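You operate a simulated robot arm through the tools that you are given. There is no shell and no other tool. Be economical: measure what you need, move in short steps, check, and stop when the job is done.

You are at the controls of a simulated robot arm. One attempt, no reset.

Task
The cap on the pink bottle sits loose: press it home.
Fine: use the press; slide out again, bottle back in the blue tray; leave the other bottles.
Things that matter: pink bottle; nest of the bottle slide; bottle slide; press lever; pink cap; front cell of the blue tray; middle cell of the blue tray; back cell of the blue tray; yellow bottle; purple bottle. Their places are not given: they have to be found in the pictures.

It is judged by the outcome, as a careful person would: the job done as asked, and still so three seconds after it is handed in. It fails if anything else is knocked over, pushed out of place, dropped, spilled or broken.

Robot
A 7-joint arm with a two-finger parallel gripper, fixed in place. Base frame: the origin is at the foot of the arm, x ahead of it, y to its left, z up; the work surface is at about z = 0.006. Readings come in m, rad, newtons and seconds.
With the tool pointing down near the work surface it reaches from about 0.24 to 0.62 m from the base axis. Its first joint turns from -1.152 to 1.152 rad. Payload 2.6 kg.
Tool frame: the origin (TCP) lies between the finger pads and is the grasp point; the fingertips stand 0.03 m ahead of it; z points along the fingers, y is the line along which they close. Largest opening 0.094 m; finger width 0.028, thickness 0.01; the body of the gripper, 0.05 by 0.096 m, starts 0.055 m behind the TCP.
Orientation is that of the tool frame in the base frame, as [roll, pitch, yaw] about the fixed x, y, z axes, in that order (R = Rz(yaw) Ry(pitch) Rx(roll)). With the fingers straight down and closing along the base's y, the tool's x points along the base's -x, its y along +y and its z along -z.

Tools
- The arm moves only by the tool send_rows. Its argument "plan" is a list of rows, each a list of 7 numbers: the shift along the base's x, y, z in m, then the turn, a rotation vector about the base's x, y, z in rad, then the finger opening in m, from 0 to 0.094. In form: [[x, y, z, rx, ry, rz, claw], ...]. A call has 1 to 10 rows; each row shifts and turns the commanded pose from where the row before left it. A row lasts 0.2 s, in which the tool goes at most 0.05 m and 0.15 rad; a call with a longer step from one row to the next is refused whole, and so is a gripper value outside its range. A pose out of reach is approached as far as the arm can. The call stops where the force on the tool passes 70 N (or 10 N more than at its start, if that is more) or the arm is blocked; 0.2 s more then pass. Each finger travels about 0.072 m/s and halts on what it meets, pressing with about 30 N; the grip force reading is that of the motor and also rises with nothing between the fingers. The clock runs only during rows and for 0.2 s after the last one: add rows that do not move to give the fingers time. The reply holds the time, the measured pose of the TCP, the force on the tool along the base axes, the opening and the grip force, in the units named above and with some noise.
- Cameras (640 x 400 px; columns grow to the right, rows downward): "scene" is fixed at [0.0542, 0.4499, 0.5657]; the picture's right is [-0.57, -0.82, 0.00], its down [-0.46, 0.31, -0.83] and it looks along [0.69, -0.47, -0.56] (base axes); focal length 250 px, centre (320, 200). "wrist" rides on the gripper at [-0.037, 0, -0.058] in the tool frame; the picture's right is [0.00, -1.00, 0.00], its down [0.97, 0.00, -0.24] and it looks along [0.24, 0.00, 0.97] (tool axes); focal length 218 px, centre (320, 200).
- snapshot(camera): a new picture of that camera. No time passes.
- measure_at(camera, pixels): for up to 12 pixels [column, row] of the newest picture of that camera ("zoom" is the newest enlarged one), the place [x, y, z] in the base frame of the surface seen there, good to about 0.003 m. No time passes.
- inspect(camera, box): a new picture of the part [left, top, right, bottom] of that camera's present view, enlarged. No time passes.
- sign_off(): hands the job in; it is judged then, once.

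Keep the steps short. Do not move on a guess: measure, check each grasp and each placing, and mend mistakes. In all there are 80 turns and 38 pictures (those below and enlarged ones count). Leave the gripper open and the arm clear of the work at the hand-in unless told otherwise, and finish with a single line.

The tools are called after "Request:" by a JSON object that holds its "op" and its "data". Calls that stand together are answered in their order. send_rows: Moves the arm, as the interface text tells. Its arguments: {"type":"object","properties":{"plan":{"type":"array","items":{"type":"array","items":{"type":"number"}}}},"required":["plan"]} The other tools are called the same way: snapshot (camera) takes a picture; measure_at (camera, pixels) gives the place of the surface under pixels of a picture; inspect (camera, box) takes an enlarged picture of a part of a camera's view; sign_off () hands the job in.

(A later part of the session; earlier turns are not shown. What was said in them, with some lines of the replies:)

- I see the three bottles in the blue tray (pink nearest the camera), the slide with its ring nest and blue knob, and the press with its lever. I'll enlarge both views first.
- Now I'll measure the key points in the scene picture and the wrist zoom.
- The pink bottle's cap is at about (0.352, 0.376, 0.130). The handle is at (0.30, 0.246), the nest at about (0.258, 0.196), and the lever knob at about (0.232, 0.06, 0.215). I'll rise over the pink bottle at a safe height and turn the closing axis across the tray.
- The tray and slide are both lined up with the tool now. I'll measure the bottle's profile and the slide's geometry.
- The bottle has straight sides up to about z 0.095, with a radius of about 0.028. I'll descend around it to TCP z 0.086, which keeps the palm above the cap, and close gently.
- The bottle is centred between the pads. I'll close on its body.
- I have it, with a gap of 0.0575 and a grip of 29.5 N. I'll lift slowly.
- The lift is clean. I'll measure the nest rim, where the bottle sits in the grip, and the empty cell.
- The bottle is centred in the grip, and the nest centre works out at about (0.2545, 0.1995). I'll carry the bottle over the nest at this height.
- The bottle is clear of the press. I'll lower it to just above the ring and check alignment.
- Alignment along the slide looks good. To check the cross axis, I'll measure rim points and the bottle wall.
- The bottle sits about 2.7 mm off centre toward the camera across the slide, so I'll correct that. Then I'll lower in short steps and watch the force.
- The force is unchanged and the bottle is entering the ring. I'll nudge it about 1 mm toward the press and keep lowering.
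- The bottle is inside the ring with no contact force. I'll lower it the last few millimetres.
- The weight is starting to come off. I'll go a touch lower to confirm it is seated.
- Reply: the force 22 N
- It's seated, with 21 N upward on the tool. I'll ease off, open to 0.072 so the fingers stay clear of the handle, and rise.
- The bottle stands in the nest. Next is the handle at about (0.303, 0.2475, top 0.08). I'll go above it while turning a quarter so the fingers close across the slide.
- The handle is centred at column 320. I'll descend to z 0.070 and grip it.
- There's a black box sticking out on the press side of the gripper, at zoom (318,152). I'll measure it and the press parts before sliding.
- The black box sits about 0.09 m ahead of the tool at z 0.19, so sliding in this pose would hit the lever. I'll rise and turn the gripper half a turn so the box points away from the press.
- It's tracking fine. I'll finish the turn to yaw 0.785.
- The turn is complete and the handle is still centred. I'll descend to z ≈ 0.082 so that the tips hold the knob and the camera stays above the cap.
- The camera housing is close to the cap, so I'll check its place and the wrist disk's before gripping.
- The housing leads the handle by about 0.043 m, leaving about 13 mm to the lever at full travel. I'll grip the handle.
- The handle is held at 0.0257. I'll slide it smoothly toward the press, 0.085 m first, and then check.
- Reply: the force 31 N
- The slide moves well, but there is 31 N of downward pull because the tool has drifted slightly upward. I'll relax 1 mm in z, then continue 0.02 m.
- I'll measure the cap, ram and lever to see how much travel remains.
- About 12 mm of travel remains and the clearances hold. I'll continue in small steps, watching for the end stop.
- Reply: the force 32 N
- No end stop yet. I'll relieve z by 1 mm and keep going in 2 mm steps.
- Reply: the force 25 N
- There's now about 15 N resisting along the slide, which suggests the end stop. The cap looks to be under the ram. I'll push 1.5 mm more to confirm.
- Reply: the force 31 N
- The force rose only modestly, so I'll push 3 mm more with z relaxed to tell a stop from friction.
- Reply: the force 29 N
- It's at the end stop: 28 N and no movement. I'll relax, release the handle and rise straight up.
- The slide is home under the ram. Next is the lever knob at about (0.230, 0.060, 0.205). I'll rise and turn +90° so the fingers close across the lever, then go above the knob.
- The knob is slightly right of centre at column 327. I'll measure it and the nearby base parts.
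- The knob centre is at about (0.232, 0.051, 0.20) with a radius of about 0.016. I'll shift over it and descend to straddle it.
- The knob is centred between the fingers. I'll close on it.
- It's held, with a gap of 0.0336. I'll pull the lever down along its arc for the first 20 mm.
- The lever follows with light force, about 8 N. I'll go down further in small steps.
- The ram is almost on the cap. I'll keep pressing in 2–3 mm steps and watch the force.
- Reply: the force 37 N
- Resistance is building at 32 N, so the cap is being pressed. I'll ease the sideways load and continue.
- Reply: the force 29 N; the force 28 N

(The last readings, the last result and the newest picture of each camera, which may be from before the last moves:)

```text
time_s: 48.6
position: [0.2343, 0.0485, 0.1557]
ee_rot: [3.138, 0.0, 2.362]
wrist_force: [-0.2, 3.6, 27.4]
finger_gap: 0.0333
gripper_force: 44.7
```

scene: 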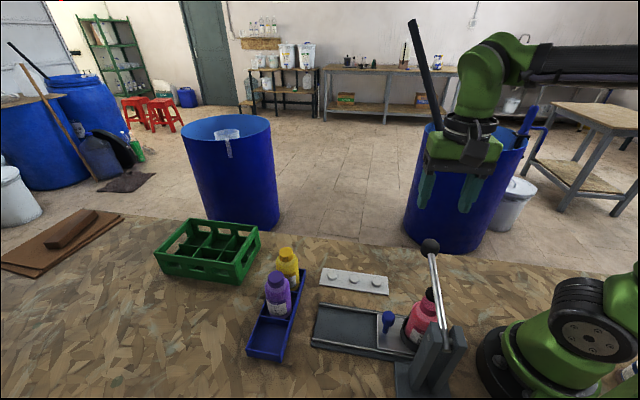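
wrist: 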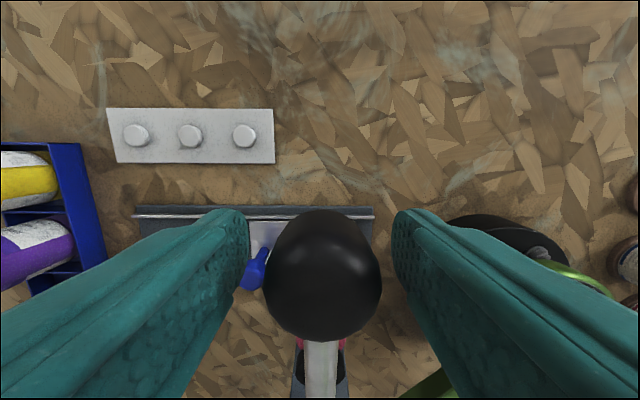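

The force is steady at about 28 N while the lever still moves, so the cap is going down. I'll continue until it rises sharply.

Request:
{"op": "send_rows", "data": {"plan": [[0, 0, -0.002, 0, 0, 0, 0.02], [0, 0, -0.002, 0, 0, 0, 0.02], [0, 0, 0, 0, 0, 0, 0.02]]}}

Request:
{"op": "send_rows", "data": {"plan": [[-0.0002, 0.0002, -0.002, 0, 0, 0, 0.02], [0, 0, -0.0015, 0, 0, 0, 0.02], [0, 0, 0, 0, 0, 0, 0.02]]}}

```text
time_s: 49.4
position: [0.2344, 0.0483, 0.1525]
ee_rot: [3.139, 0.002, 2.363]
wrist_force: [1.2, 2.9, 27.7]
finger_gap: 0.0333
gripper_force: 44.6
```

```text
time_s: 50.2
position: [0.2343, 0.0478, 0.1487]
ee_rot: [3.139, 0.003, 2.364]
wrist_force: [-0.3, -6.4, 29.5]
finger_gap: 0.0334
gripper_force: 45.0
```

Request:
{"op": "inspect", "data": {"camera": "scene", "box": [380, 240, 460, 340]}}

Request:
{"op": "send_rows", "data": {"plan": [[-0.0002, 0.0002, -0.002, 0, 0, 0, 0.02], [0, 0, -0.002, 0, 0, 0, 0.02], [0, 0, 0, 0, 0, 0, 0.02]]}}

```text
4.00 times, centred on (420, 290) of scene
```

zoom: 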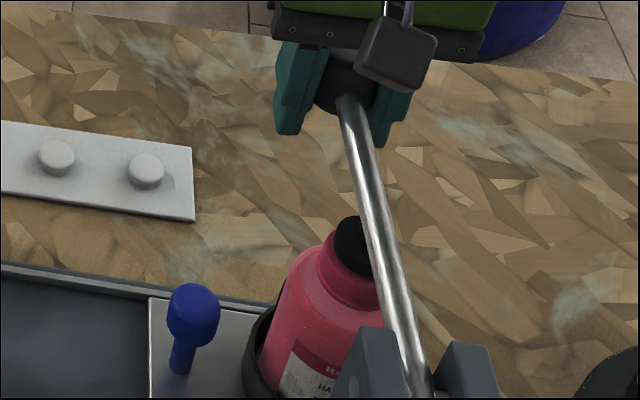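

```text
time_s: 51.0
position: [0.2343, 0.0489, 0.1442]
ee_rot: [3.139, 0.004, 2.363]
wrist_force: [-1.8, -7.1, 30.2]
finger_gap: 0.0335
gripper_force: 45.6
```

It's still yielding at a steady 30 N, so I'll continue.

Request:
{"op": "send_rows", "data": {"plan": [[-0.0003, 0.0003, -0.002, 0, 0, 0, 0.02], [0, 0, -0.002, 0, 0, 0, 0.02], [0, 0, 0, 0, 0, 0, 0.02]]}}

Request:
{"op": "send_rows", "data": {"plan": [[-0.0003, 0.0003, -0.002, 0, 0, 0, 0.02], [0, 0, -0.002, 0, 0, 0, 0.02], [0, 0, 0, 0, 0, 0, 0.02]]}}

```text
time_s: 51.8
position: [0.2338, 0.0501, 0.1411]
ee_rot: [3.14, 0.001, 2.364]
wrist_force: [1.0, -6.6, 24.8]
finger_gap: 0.0333
gripper_force: 45.1
```

```text
time_s: 52.6
position: [0.2329, 0.05, 0.1366]
ee_rot: [3.139, 0.001, 2.362]
wrist_force: [-1.8, -7.7, 30.1]
finger_gap: 0.0333
gripper_force: 45.3
```

A steady 30 N could also mean the fingers are slipping down the knob. I'll check in the wrist view.

Request:
{"op": "snapshot", "data": {"camera": "wrist"}}

Request:
{"op": "measure_at", "data": {"camera": "wrist", "pixels": [[322, 260], [322, 290], [322, 230], [322, 320], [320, 360], [320, 390]]}}

```text
6 pictures are left
```

wrist: 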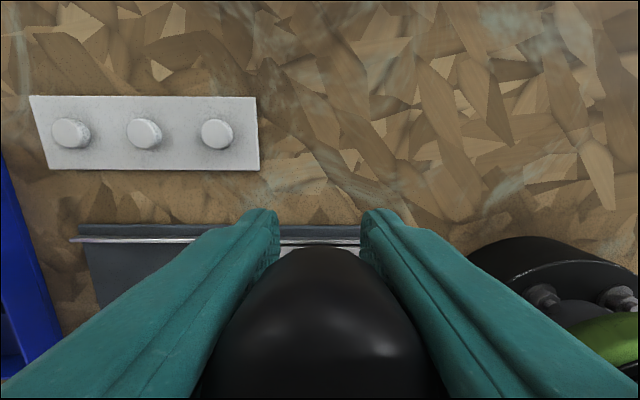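

```text
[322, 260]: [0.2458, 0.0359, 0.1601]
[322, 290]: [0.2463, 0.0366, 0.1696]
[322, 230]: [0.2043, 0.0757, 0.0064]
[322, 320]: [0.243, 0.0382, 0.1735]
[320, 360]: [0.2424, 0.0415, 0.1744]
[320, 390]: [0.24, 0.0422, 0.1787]
```

Confirmed: the knob centre stayed at z≈0.162 while the fingers slipped down to 0.137. I'll open the fingers slightly, still straddling the knob, and press down on its top with the palm instead.

Request:
{"op": "send_rows", "data": {"plan": [[0, 0, 0, 0, 0, 0, 0.045], [0, 0, 0, 0, 0, 0, 0.045], [0, 0, -0.004, 0, 0, 0, 0.045], [0, 0, -0.004, 0, 0, 0, 0.045], [0, 0, -0.002, 0, 0, 0, 0.045], [0, 0, 0, 0, 0, 0, 0.045]]}}

```text
time_s: 54.0
position: [0.233, 0.0502, 0.1269]
ee_rot: [3.14, 0.002, 2.363]
wrist_force: [-3.4, -3.9, 14.2]
finger_gap: 0.0451
gripper_force: 0.1
```

The palm has met the knob, at 14 N. I'll press in 2 mm steps.

Request:
{"op": "send_rows", "data": {"plan": [[0, 0, -0.002, 0, 0, 0, 0.045], [0, 0, -0.002, 0, 0, 0, 0.045], [0, 0, 0, 0, 0, 0, 0.045]]}}

```text
time_s: 54.8
position: [0.2347, 0.0497, 0.1235]
ee_rot: [3.137, 0.001, 2.362]
wrist_force: [-4.1, -7.7, 34.2]
finger_gap: 0.0448
gripper_force: 0.1
```

Request:
{"op": "send_rows", "data": {"plan": [[0, 0, -0.002, 0, 0, 0, 0.045], [0, 0, -0.002, 0, 0, 0, 0.045], [0, 0, 0, 0, 0, 0, 0.045]]}}

```text
time_s: 55.3
position: [0.2339, 0.049, 0.1244]
ee_rot: [3.136, 0.004, 2.362]
wrist_force: [-18.3, -4.3, 34.7]
finger_gap: 0.045
gripper_force: 0.0
stopped in row 2: the force on the tool passed its limit (the readings are from after the stop); the commanded pose is now the measured one
```

The push reached the 70 N limit and the knob didn't move, so the cap may already be home. I'll inspect the ram and cap from the scene camera.

Request:
{"op": "inspect", "data": {"camera": "scene", "box": [390, 270, 450, 330]}}

Request:
{"op": "measure_at", "data": {"camera": "zoom", "pixels": [[320, 200], [300, 200], [290, 215], [285, 225], [300, 230], [310, 180], [310, 215], [350, 200], [275, 240], [320, 235], [265, 245], [330, 180]]}}

```text
6.67 times, centred on (420, 300) of scene
```

zoom: 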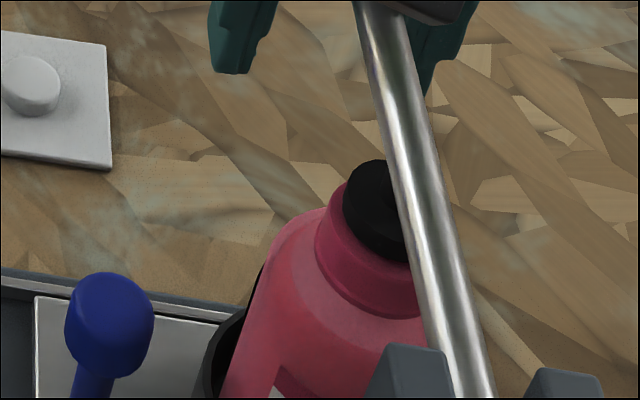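

```text
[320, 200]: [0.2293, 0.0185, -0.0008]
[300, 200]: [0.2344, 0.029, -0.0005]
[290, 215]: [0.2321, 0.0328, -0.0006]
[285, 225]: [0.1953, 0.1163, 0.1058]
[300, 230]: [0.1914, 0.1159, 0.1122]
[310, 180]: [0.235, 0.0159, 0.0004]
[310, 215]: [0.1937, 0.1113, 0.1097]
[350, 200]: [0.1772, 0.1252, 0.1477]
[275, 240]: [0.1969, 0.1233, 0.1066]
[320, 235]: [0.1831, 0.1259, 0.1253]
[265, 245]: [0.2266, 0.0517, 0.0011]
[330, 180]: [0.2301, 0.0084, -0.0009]
```

The ram is on the cap. I'll measure the cap's top edge and bottom edge in this same picture.

Request:
{"op": "measure_at", "data": {"camera": "zoom", "pixels": [[338, 205], [342, 225], [350, 240], [365, 255], [385, 265], [360, 275], [365, 290], [370, 303], [372, 312], [375, 325], [380, 240], [380, 200]]}}

```text
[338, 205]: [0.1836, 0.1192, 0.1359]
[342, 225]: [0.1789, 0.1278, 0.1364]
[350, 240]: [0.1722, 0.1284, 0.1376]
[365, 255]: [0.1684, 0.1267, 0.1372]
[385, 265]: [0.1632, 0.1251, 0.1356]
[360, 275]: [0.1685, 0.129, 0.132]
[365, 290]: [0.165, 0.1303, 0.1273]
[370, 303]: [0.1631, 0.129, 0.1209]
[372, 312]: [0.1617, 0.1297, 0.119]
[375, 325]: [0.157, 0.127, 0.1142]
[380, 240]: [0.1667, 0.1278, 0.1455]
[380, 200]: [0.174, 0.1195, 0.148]
```

The cap top now reads 0.1365. The seated caps in the tray are at about 0.1275 and the nest is about 0.009 higher, so this matches a seated cap. I'll make one more firm press to be sure.

Request:
{"op": "send_rows", "data": {"plan": [[0, 0, -0.001, 0, 0, 0, 0.045], [0, 0, -0.001, 0, 0, 0, 0.045], [0, 0, -0.001, 0, 0, 0, 0.045], [0, 0, -0.001, 0, 0, 0, 0.045], [0, 0, 0, 0, 0, 0, 0.045]]}}

```text
time_s: 55.8
position: [0.234, 0.0487, 0.1218]
ee_rot: [3.134, 0.005, 2.358]
wrist_force: [-18.0, -3.7, 33.5]
finger_gap: 0.0449
gripper_force: 0.1
stopped in row 2: the force on the tool passed its limit (the readings are from after the stop); the commanded pose is now the measured one
```

That's a hard stop again, so the cap is home. I'll rise to the knob's height, grip it and bring the lever back up.

Request:
{"op": "send_rows", "data": {"plan": [[0, 0, 0.008, 0, 0, 0, 0.05], [-0.0005, 0.001, 0.012, 0, 0, 0, 0.05], [0, 0, 0.012, 0, 0, 0, 0.05], [0, 0, 0.008, 0, 0, 0, 0.05], [0, 0, 0, 0, 0, 0, 0.05]]}}

Request:
{"op": "snapshot", "data": {"camera": "wrist"}}

Request:
{"op": "measure_at", "data": {"camera": "wrist", "pixels": [[322, 230], [322, 250], [322, 270], [322, 290], [322, 310], [322, 330], [320, 360], [320, 385]]}}

```text
time_s: 57.0
position: [0.2347, 0.0512, 0.1614]
ee_rot: [3.136, 0.005, 2.359]
wrist_force: [-0.6, -1.4, 1.2]
finger_gap: 0.0502
gripper_force: 0.0
```

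```text
4 pictures are left
```

wrist: 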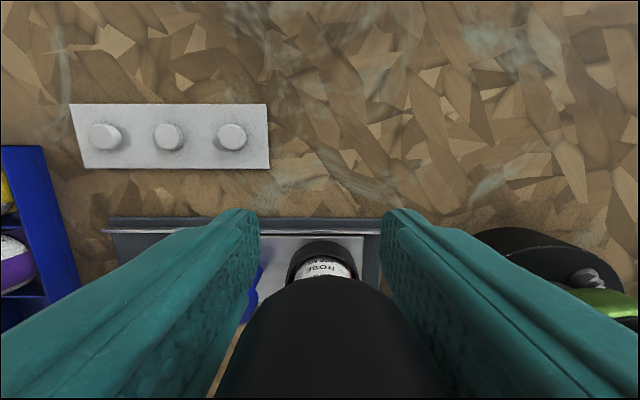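

```text
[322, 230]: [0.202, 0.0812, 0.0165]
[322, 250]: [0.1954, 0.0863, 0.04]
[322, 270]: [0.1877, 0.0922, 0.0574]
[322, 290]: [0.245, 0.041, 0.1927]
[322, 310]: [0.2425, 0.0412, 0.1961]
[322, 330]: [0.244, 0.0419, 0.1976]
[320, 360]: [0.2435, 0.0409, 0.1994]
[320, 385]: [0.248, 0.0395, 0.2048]
```

The lever springs back up by itself, with the knob top at about 0.205 or higher. I'll open wider and rise clear.

Request:
{"op": "send_rows", "data": {"plan": [[0, 0, 0.005, 0, 0, 0, 0.06], [0, 0, 0.015, 0, 0, 0, 0.06], [0, 0, 0.03, 0, 0, 0, 0.06], [0, 0, 0.04, 0, 0, 0, 0.06], [0, 0, 0.04, 0, 0, 0, 0.06], [0, 0, 0.04, 0, 0, 0, 0.06], [0, 0, 0, 0, 0, 0, 0.06]]}}

Request:
{"op": "inspect", "data": {"camera": "scene", "box": [340, 220, 480, 370]}}

Request:
{"op": "measure_at", "data": {"camera": "zoom", "pixels": [[375, 75], [262, 252], [372, 235], [378, 215], [366, 218], [390, 190], [369, 245], [363, 228]]}}

```text
time_s: 58.6
position: [0.2332, 0.0505, 0.3333]
ee_rot: [3.134, 0.006, 2.361]
wrist_force: [0.1, -0.1, -0.1]
finger_gap: 0.0598
gripper_force: 0.0
```

```text
2.67 times, centred on (410, 295) of scene
```

zoom: 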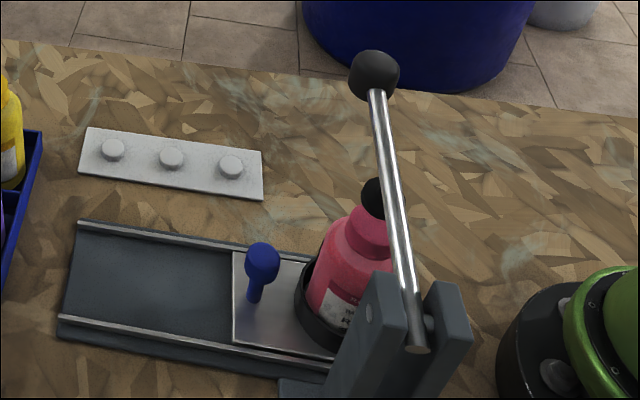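

```text
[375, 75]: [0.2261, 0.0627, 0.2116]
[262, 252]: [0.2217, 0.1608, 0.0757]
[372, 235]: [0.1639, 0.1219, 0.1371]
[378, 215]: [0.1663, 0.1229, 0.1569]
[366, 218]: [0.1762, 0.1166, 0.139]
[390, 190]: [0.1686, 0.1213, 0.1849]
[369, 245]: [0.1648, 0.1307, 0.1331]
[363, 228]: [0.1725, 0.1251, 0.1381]
```

The lever is back up and the cap looks flush. I'll return over the handle, turning back −90° and correcting the slight tilt.

Request:
{"op": "send_rows", "data": {"plan": [[0, 0.009, 0, -0.0012, 0.0096, 0, 0.06], [0, 0.012, 0, 0, 0, -0.143, 0.06], [0, 0.012, 0, 0, 0, -0.143, 0.06], [0, 0.012, 0, 0, 0, -0.143, 0.06], [0, 0.012, 0, 0, 0, -0.143, 0.06], [0, 0.012, 0, 0, 0, -0.143, 0.06], [0, 0.012, 0, 0, 0, -0.143, 0.06], [0.001, 0.012, 0, 0, 0, -0.143, 0.06], [0.001, 0.012, 0, 0, 0, -0.143, 0.05], [0, 0.012, 0, 0, 0, -0.143, 0.05]]}}

Request:
{"op": "send_rows", "data": {"plan": [[0, 0.012, 0, 0, 0, -0.143, 0.05], [0, 0, -0.035, 0, 0, -0.142, 0.05], [0, 0, -0.035, 0, 0, 0, 0.05], [0, 0, 0, 0, 0, 0, 0.05]]}}

```text
time_s: 60.8
position: [0.2369, 0.1677, 0.3332]
ee_rot: [3.142, -0.003, 1.07]
wrist_force: [0.0, -0.1, -0.4]
finger_gap: 0.0499
gripper_force: 0.0
```

```text
time_s: 61.8
position: [0.2358, 0.1783, 0.2615]
ee_rot: [-3.14, -0.002, 0.789]
wrist_force: [0.2, -0.4, 0.4]
finger_gap: 0.0497
gripper_force: 0.0
```

I'm back at the earlier approach point. I'll descend onto the handle along the reverse of the exit path and grip it.

Request:
{"op": "send_rows", "data": {"plan": [[-0.004, -0.004, -0.03, 0, 0, 0, 0.05], [-0.004, -0.0035, -0.045, 0, 0, 0, 0.05], [-0.004, -0.0035, -0.045, 0, 0, 0, 0.05], [-0.0025, -0.0025, -0.04, 0, 0, 0, 0.05], [-0.0005, -0.0005, -0.02, 0, 0, 0, 0.05], [0, 0, 0, 0, 0, 0, 0.05], [0, 0, 0, 0, 0, 0, 0.03], [0, 0, 0, 0, 0, 0, 0.01], [0, 0, 0, 0, 0, 0, 0.01], [0, 0, 0, 0, 0, 0, 0.01]]}}

```text
time_s: 64.0
position: [0.2216, 0.1656, 0.0798]
ee_rot: [-3.141, 0.0, 0.787]
wrist_force: [7.0, -4.5, -18.6]
finger_gap: 0.026
gripper_force: 44.8
```

The handle is gripped. I'll relieve the load and slide back out about 0.117 m.

Request:
{"op": "send_rows", "data": {"plan": [[0.0005, -0.0005, -0.0007, 0, 0, 0, 0.01], [0.003, 0.003, 0, 0, 0, 0, 0.01], [0.006, 0.006, 0, 0, 0, 0, 0.01], [0.0085, 0.0085, 0, 0, 0, 0, 0.01], [0.0085, 0.0085, 0, 0, 0, 0, 0.01], [0.0085, 0.0085, 0, 0, 0, 0, 0.01], [0.0085, 0.0085, 0, 0, 0, 0, 0.01], [0.006, 0.006, 0, 0, 0, 0, 0.01], [0, 0, 0, 0, 0, 0, 0.01]]}}

```text
time_s: 66.0
position: [0.2696, 0.2144, 0.0806]
ee_rot: [3.141, 0.003, 0.79]
wrist_force: [2.8, -1.7, -31.5]
finger_gap: 0.0258
gripper_force: 44.5
```

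Request:
{"op": "send_rows", "data": {"plan": [[0, 0, -0.001, 0, 0, 0, 0.01], [0.006, 0.006, 0, 0, 0, 0, 0.01], [0.008, 0.008, 0, 0, 0, 0, 0.01], [0.008, 0.008, 0, 0, 0, 0, 0.01], [0.006, 0.006, 0, 0, 0, 0, 0.01], [0.003, 0.003, 0, 0, 0, 0, 0.01], [0, 0, 0, 0, 0, 0, 0.01]]}}

```text
time_s: 67.6
position: [0.3026, 0.2448, 0.0814]
ee_rot: [-3.14, -0.004, 0.79]
wrist_force: [0.8, 4.5, -1.3]
finger_gap: 0.0259
gripper_force: 44.9
```

About 3 mm remains to the original position, so I'll finish the slide.

Request:
{"op": "send_rows", "data": {"plan": [[0.001, 0.001, 0, 0, 0, 0, 0.01], [0.001, 0.001, 0, 0, 0, 0, 0.01], [0, 0, 0, 0, 0, 0, 0.01]]}}

```text
time_s: 68.4
position: [0.304, 0.2481, 0.0792]
ee_rot: [-3.14, -0.004, 0.79]
wrist_force: [-1.6, 3.5, -0.3]
finger_gap: 0.0255
gripper_force: 44.8
```

The slide is back out at its starting place. I'll release, rise, and turn to the bottle-grasp orientation over the nest.

Request:
{"op": "send_rows", "data": {"plan": [[0, 0, 0, 0, 0, 0, 0.03], [0, 0, 0, 0, 0, 0, 0.05], [0, 0, 0.02, 0, 0, 0, 0.05], [0, 0, 0.045, 0, 0, 0, 0.05], [0, 0, 0.045, 0, 0, 0, 0.05], [0, 0, 0.038, 0, 0, 0.14, 0.05], [0, 0, 0, 0, 0, 0.143, 0.05], [0, 0, 0, 0, 0, 0.143, 0.05], [-0.004, -0.004, 0, 0, 0, 0.143, 0.06], [-0.006, -0.006, 0, 0, 0, 0.143, 0.072]]}}

Request:
{"op": "send_rows", "data": {"plan": [[-0.008, -0.008, 0, 0, 0, 0.143, 0.072], [-0.008, -0.008, 0, 0, 0, 0.143, 0.072], [-0.008, -0.008, 0, 0, 0, 0.143, 0.072], [-0.008, -0.008, 0, 0, 0, 0.143, 0.072], [-0.0055, -0.0075, 0, 0, 0, 0.143, 0.072], [0, 0, 0, 0, 0, 0.143, 0.072], [0, 0, 0, 0, 0, 0, 0.072]]}}

Request:
{"op": "snapshot", "data": {"camera": "wrist"}}

```text
time_s: 70.6
position: [0.2938, 0.2362, 0.2279]
ee_rot: [3.142, -0.001, 1.502]
wrist_force: [0.3, 0.4, 0.7]
finger_gap: 0.0719
gripper_force: 0.0
```

```text
time_s: 72.2
position: [0.256, 0.198, 0.2285]
ee_rot: [-3.14, 0.0, 2.359]
wrist_force: [0.5, 0.2, -0.6]
finger_gap: 0.0719
gripper_force: 0.1
```

```text
2 pictures are left
```

wrist: 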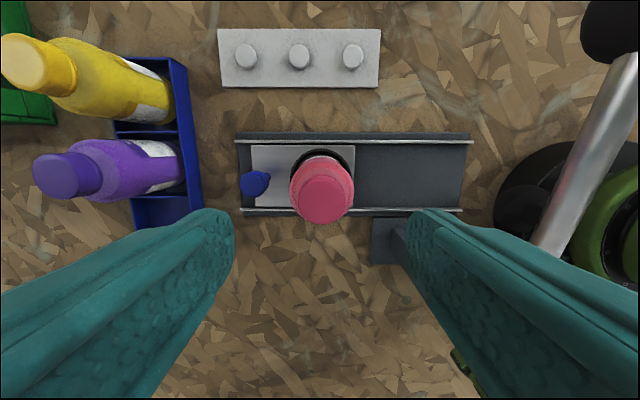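

The cap is at column 324, nearly centred. I'll measure the cap and bottle, plus the front cell's walls for the return.

Request:
{"op": "measure_at", "data": {"camera": "wrist", "pixels": [[324, 195], [290, 185], [355, 185], [322, 158], [322, 180], [324, 215], [255, 182], [136, 210], [186, 196], [160, 206], [130, 199], [188, 205]]}}

```text
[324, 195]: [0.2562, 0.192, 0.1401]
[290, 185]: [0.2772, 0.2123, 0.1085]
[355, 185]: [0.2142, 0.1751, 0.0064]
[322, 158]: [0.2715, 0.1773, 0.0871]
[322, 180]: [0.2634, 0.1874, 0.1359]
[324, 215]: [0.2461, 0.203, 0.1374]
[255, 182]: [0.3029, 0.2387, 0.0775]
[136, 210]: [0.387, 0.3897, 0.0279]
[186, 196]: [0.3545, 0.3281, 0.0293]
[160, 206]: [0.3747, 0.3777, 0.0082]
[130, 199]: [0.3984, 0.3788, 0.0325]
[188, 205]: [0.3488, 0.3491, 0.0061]
```

The bottle is well placed. I'll descend to the same grip height, TCP z ≈ 0.0975, and close on the body.

Request:
{"op": "send_rows", "data": {"plan": [[-0.0006, -0.0006, -0.03, 0, 0, 0, 0.072], [0, 0, -0.04, 0, 0, 0, 0.072], [0, 0, -0.03, 0, 0, 0, 0.072], [0, 0, -0.02, 0, 0, 0, 0.072], [0, 0, -0.011, 0, 0, 0, 0.072], [0, 0, 0, 0, 0, 0, 0.072], [0, 0, 0, 0, 0, 0, 0.055], [0, 0, 0, 0, 0, 0, 0.04], [0, 0, 0, 0, 0, 0, 0.04], [0, 0, 0, 0, 0, 0, 0.04]]}}

```text
time_s: 74.4
position: [0.256, 0.1972, 0.0968]
ee_rot: [-3.141, -0.001, 2.358]
wrist_force: [0.5, -0.4, 0.3]
finger_gap: 0.0546
gripper_force: 29.8
```

The gap is 0.0546, a little smaller than before. I'll lift slowly and look.

Request:
{"op": "send_rows", "data": {"plan": [[0, 0, 0.005, 0, 0, 0, 0.04], [0, 0, 0.01, 0, 0, 0, 0.04], [0, 0, 0.015, 0, 0, 0, 0.04], [0, 0, 0.025, 0, 0, 0, 0.04], [0, 0, 0.03, 0, 0, 0, 0.04], [0, 0, 0.025, 0, 0, 0, 0.04], [0, 0, 0.01, 0, 0, 0, 0.04], [0, 0, 0, 0, 0, 0, 0.04]]}}

Request:
{"op": "snapshot", "data": {"camera": "scene"}}

Request:
{"op": "measure_at", "data": {"camera": "scene", "pixels": [[368, 300], [358, 290], [380, 290], [368, 290], [367, 262], [333, 308], [267, 335], [262, 345], [280, 340], [268, 325], [250, 350], [284, 356]]}}

```text
time_s: 76.2
position: [0.2551, 0.198, 0.2172]
ee_rot: [-3.139, 0.001, 2.358]
wrist_force: [-0.1, 0.1, -2.1]
finger_gap: 0.0551
gripper_force: 30.0
```

```text
1 pictures are left
```

scene: 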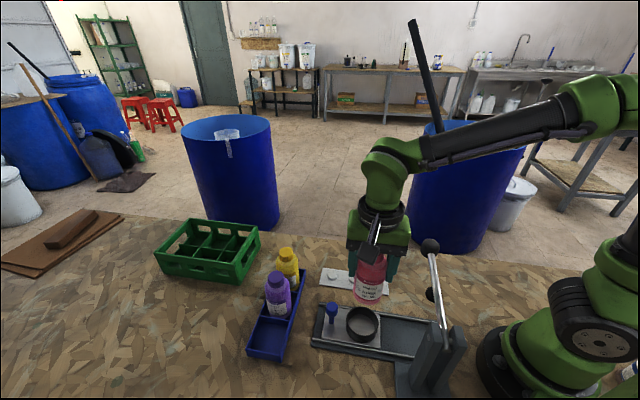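

```text
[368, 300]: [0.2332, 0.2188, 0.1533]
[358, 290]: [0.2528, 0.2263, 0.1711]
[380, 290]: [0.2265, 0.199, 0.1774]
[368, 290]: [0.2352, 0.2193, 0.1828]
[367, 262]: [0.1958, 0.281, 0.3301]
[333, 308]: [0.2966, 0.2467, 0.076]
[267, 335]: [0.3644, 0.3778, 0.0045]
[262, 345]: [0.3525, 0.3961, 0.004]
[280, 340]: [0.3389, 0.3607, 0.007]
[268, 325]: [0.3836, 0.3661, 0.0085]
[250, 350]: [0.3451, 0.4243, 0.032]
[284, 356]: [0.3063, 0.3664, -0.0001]
```

The bottle came up upright and everything else is in place. I'll carry it back over the empty front cell.

Request:
{"op": "send_rows", "data": {"plan": [[0.0075, 0.014, 0, 0, 0, 0, 0.04], [0.0135, 0.025, 0, 0, 0, 0, 0.04], [0.0135, 0.025, 0, 0, 0, 0, 0.04], [0.0135, 0.025, 0, 0, 0, 0, 0.04], [0.0135, 0.025, 0, 0, 0, 0, 0.04], [0.0135, 0.025, 0, 0, 0, 0, 0.04], [0.013, 0.0245, 0, 0, 0, 0, 0.04], [0.0077, 0.0143, 0, 0, 0, 0, 0.04], [0, 0, 0, 0, 0, 0, 0.04]]}}

```text
time_s: 78.2
position: [0.3509, 0.3736, 0.2168]
ee_rot: [-3.139, -0.001, 2.357]
wrist_force: [0.0, -0.8, -2.4]
finger_gap: 0.0552
gripper_force: 29.6
```

I'm over the cell. I'll lower to just above the rim first and re-read.

Request:
{"op": "send_rows", "data": {"plan": [[-0.0002, 0.0008, -0.02, 0, 0, 0, 0.04], [0, 0, -0.03, 0, 0, 0, 0.04], [0, 0, -0.025, 0, 0, 0, 0.04], [0, 0, -0.015, 0, 0, 0, 0.04], [0, 0, -0.007, 0, 0, 0, 0.04], [0, 0, 0, 0, 0, 0, 0.04], [0, 0, 0, 0, 0, 0, 0.04]]}}

Request:
{"op": "measure_at", "data": {"camera": "scene", "pixels": [[248, 352], [283, 361], [258, 318], [290, 318]]}}

```text
time_s: 79.8
position: [0.3523, 0.3749, 0.1202]
ee_rot: [-3.14, 0.001, 2.358]
wrist_force: [0.3, 0.3, -2.7]
finger_gap: 0.0551
gripper_force: 30.1
```

```text
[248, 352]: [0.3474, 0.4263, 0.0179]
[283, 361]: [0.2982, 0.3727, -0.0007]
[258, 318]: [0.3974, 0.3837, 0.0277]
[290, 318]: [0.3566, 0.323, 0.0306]
```

The cell walls are centred on the bottle along both axes. I'll lower it slowly into the cell.

Request:
{"op": "send_rows", "data": {"plan": [[-0.0005, 0.0005, -0.005, 0, 0, 0, 0.04], [0, 0, -0.005, 0, 0, 0, 0.04], [0, 0, -0.005, 0, 0, 0, 0.04], [0, 0, -0.005, 0, 0, 0, 0.04], [0, 0, -0.004, 0, 0, 0, 0.04], [0, 0, 0, 0, 0, 0, 0.04]]}}

```text
time_s: 81.2
position: [0.3502, 0.375, 0.0963]
ee_rot: [-3.14, -0.001, 2.357]
wrist_force: [0.6, 0.0, -2.8]
finger_gap: 0.0552
gripper_force: 29.6
```

Request:
{"op": "send_rows", "data": {"plan": [[0, 0, -0.003, 0, 0, 0, 0.04], [0, 0, -0.003, 0, 0, 0, 0.04], [0, 0, -0.002, 0, 0, 0, 0.04], [0, 0, 0, 0, 0, 0, 0.04]]}}

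```text
time_s: 82.2
position: [0.3502, 0.3759, 0.0889]
ee_rot: [-3.139, 0.0, 2.359]
wrist_force: [-1.2, -0.2, -2.9]
finger_gap: 0.0552
gripper_force: 30.2
```

It's still hanging, so I'll go down in 1 mm steps until it touches.

Request:
{"op": "send_rows", "data": {"plan": [[0, 0, -0.001, 0, 0, 0, 0.04], [0, 0, 0, 0, 0, 0, 0.04]]}}

Request:
{"op": "send_rows", "data": {"plan": [[0, 0, -0.001, 0, 0, 0, 0.04], [0, 0, 0, 0, 0, 0, 0.04]]}}

```text
time_s: 82.8
position: [0.3501, 0.376, 0.0868]
ee_rot: [-3.14, -0.002, 2.358]
wrist_force: [-0.1, 0.0, -2.6]
finger_gap: 0.0549
gripper_force: 29.7
```

```text
time_s: 83.4
position: [0.3507, 0.3768, 0.0863]
ee_rot: [3.142, 0.0, 2.359]
wrist_force: [0.1, -0.4, -2.4]
finger_gap: 0.0552
gripper_force: 30.4
```

Request:
{"op": "send_rows", "data": {"plan": [[0, 0, -0.001, 0, 0, 0, 0.04], [0, 0, 0, 0, 0, 0, 0.04]]}}

Request:
{"op": "send_rows", "data": {"plan": [[0, 0, -0.001, 0, 0, 0, 0.04], [0, 0, 0, 0, 0, 0, 0.04]]}}

```text
time_s: 84.0
position: [0.3504, 0.376, 0.0862]
ee_rot: [3.141, -0.002, 2.355]
wrist_force: [-1.6, -2.5, 8.4]
finger_gap: 0.0552
gripper_force: 30.1
```

```text
time_s: 84.6
position: [0.3504, 0.3763, 0.0855]
ee_rot: [3.139, -0.002, 2.355]
wrist_force: [-7.5, -6.2, 25.1]
finger_gap: 0.0552
gripper_force: 30.1
```

It has touched down, with 25 N upward. I'll ease off 1.5 mm, open and rise clear.

Request:
{"op": "send_rows", "data": {"plan": [[0, 0, 0.0017, 0, 0, 0, 0.053], [0, 0, 0, 0, 0, 0, 0.062], [0, 0, 0, 0, 0, 0, 0.08], [0, 0, 0, 0, 0, 0, 0.08], [0, 0, 0.02, 0, 0, 0, 0.08], [0, 0, 0.04, 0, 0, 0, 0.08], [0, 0, 0.045, 0, 0, 0, 0.08], [0, 0, 0.045, 0, 0, 0, 0.08], [0, 0, 0.045, 0, 0, 0, 0.08], [0, 0, 0.03, 0, 0, 0, 0.08]]}}

Request:
{"op": "inspect", "data": {"camera": "scene", "box": [230, 230, 480, 390]}}

Request:
{"op": "measure_at", "data": {"camera": "zoom", "pixels": [[104, 190], [133, 115], [158, 57], [265, 185], [110, 240], [495, 45]]}}

```text
time_s: 86.8
position: [0.3511, 0.3759, 0.3117]
ee_rot: [-3.137, -0.002, 2.358]
wrist_force: [0.4, -0.6, 0.9]
finger_gap: 0.0801
gripper_force: 0.0
```

```text
2.50 times, centred on (355, 310) of scene
```

zoom: 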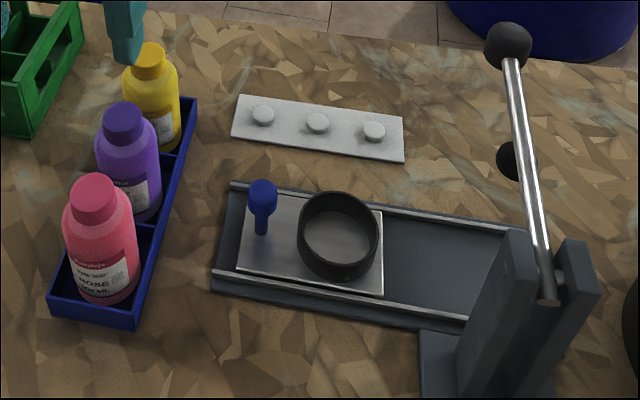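

```text
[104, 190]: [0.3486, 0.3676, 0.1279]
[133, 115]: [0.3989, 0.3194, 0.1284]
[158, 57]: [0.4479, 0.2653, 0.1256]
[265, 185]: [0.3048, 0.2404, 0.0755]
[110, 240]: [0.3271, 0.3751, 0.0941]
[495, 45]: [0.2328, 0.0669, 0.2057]
```

The pink bottle stands upright in its cell. Its cap top is at 0.128, level with the purple bottle's (0.128). The slide is out, the lever is up, nothing else has moved, and the arm is clear with the gripper open. I'll hand in.

Request:
{"op": "sign_off", "data": {}}

```text
The job is handed in.
```

The pink cap is pressed home, the slide is back out, the pink bottle is back in its cell of the blue tray, and the other bottles were left alone.
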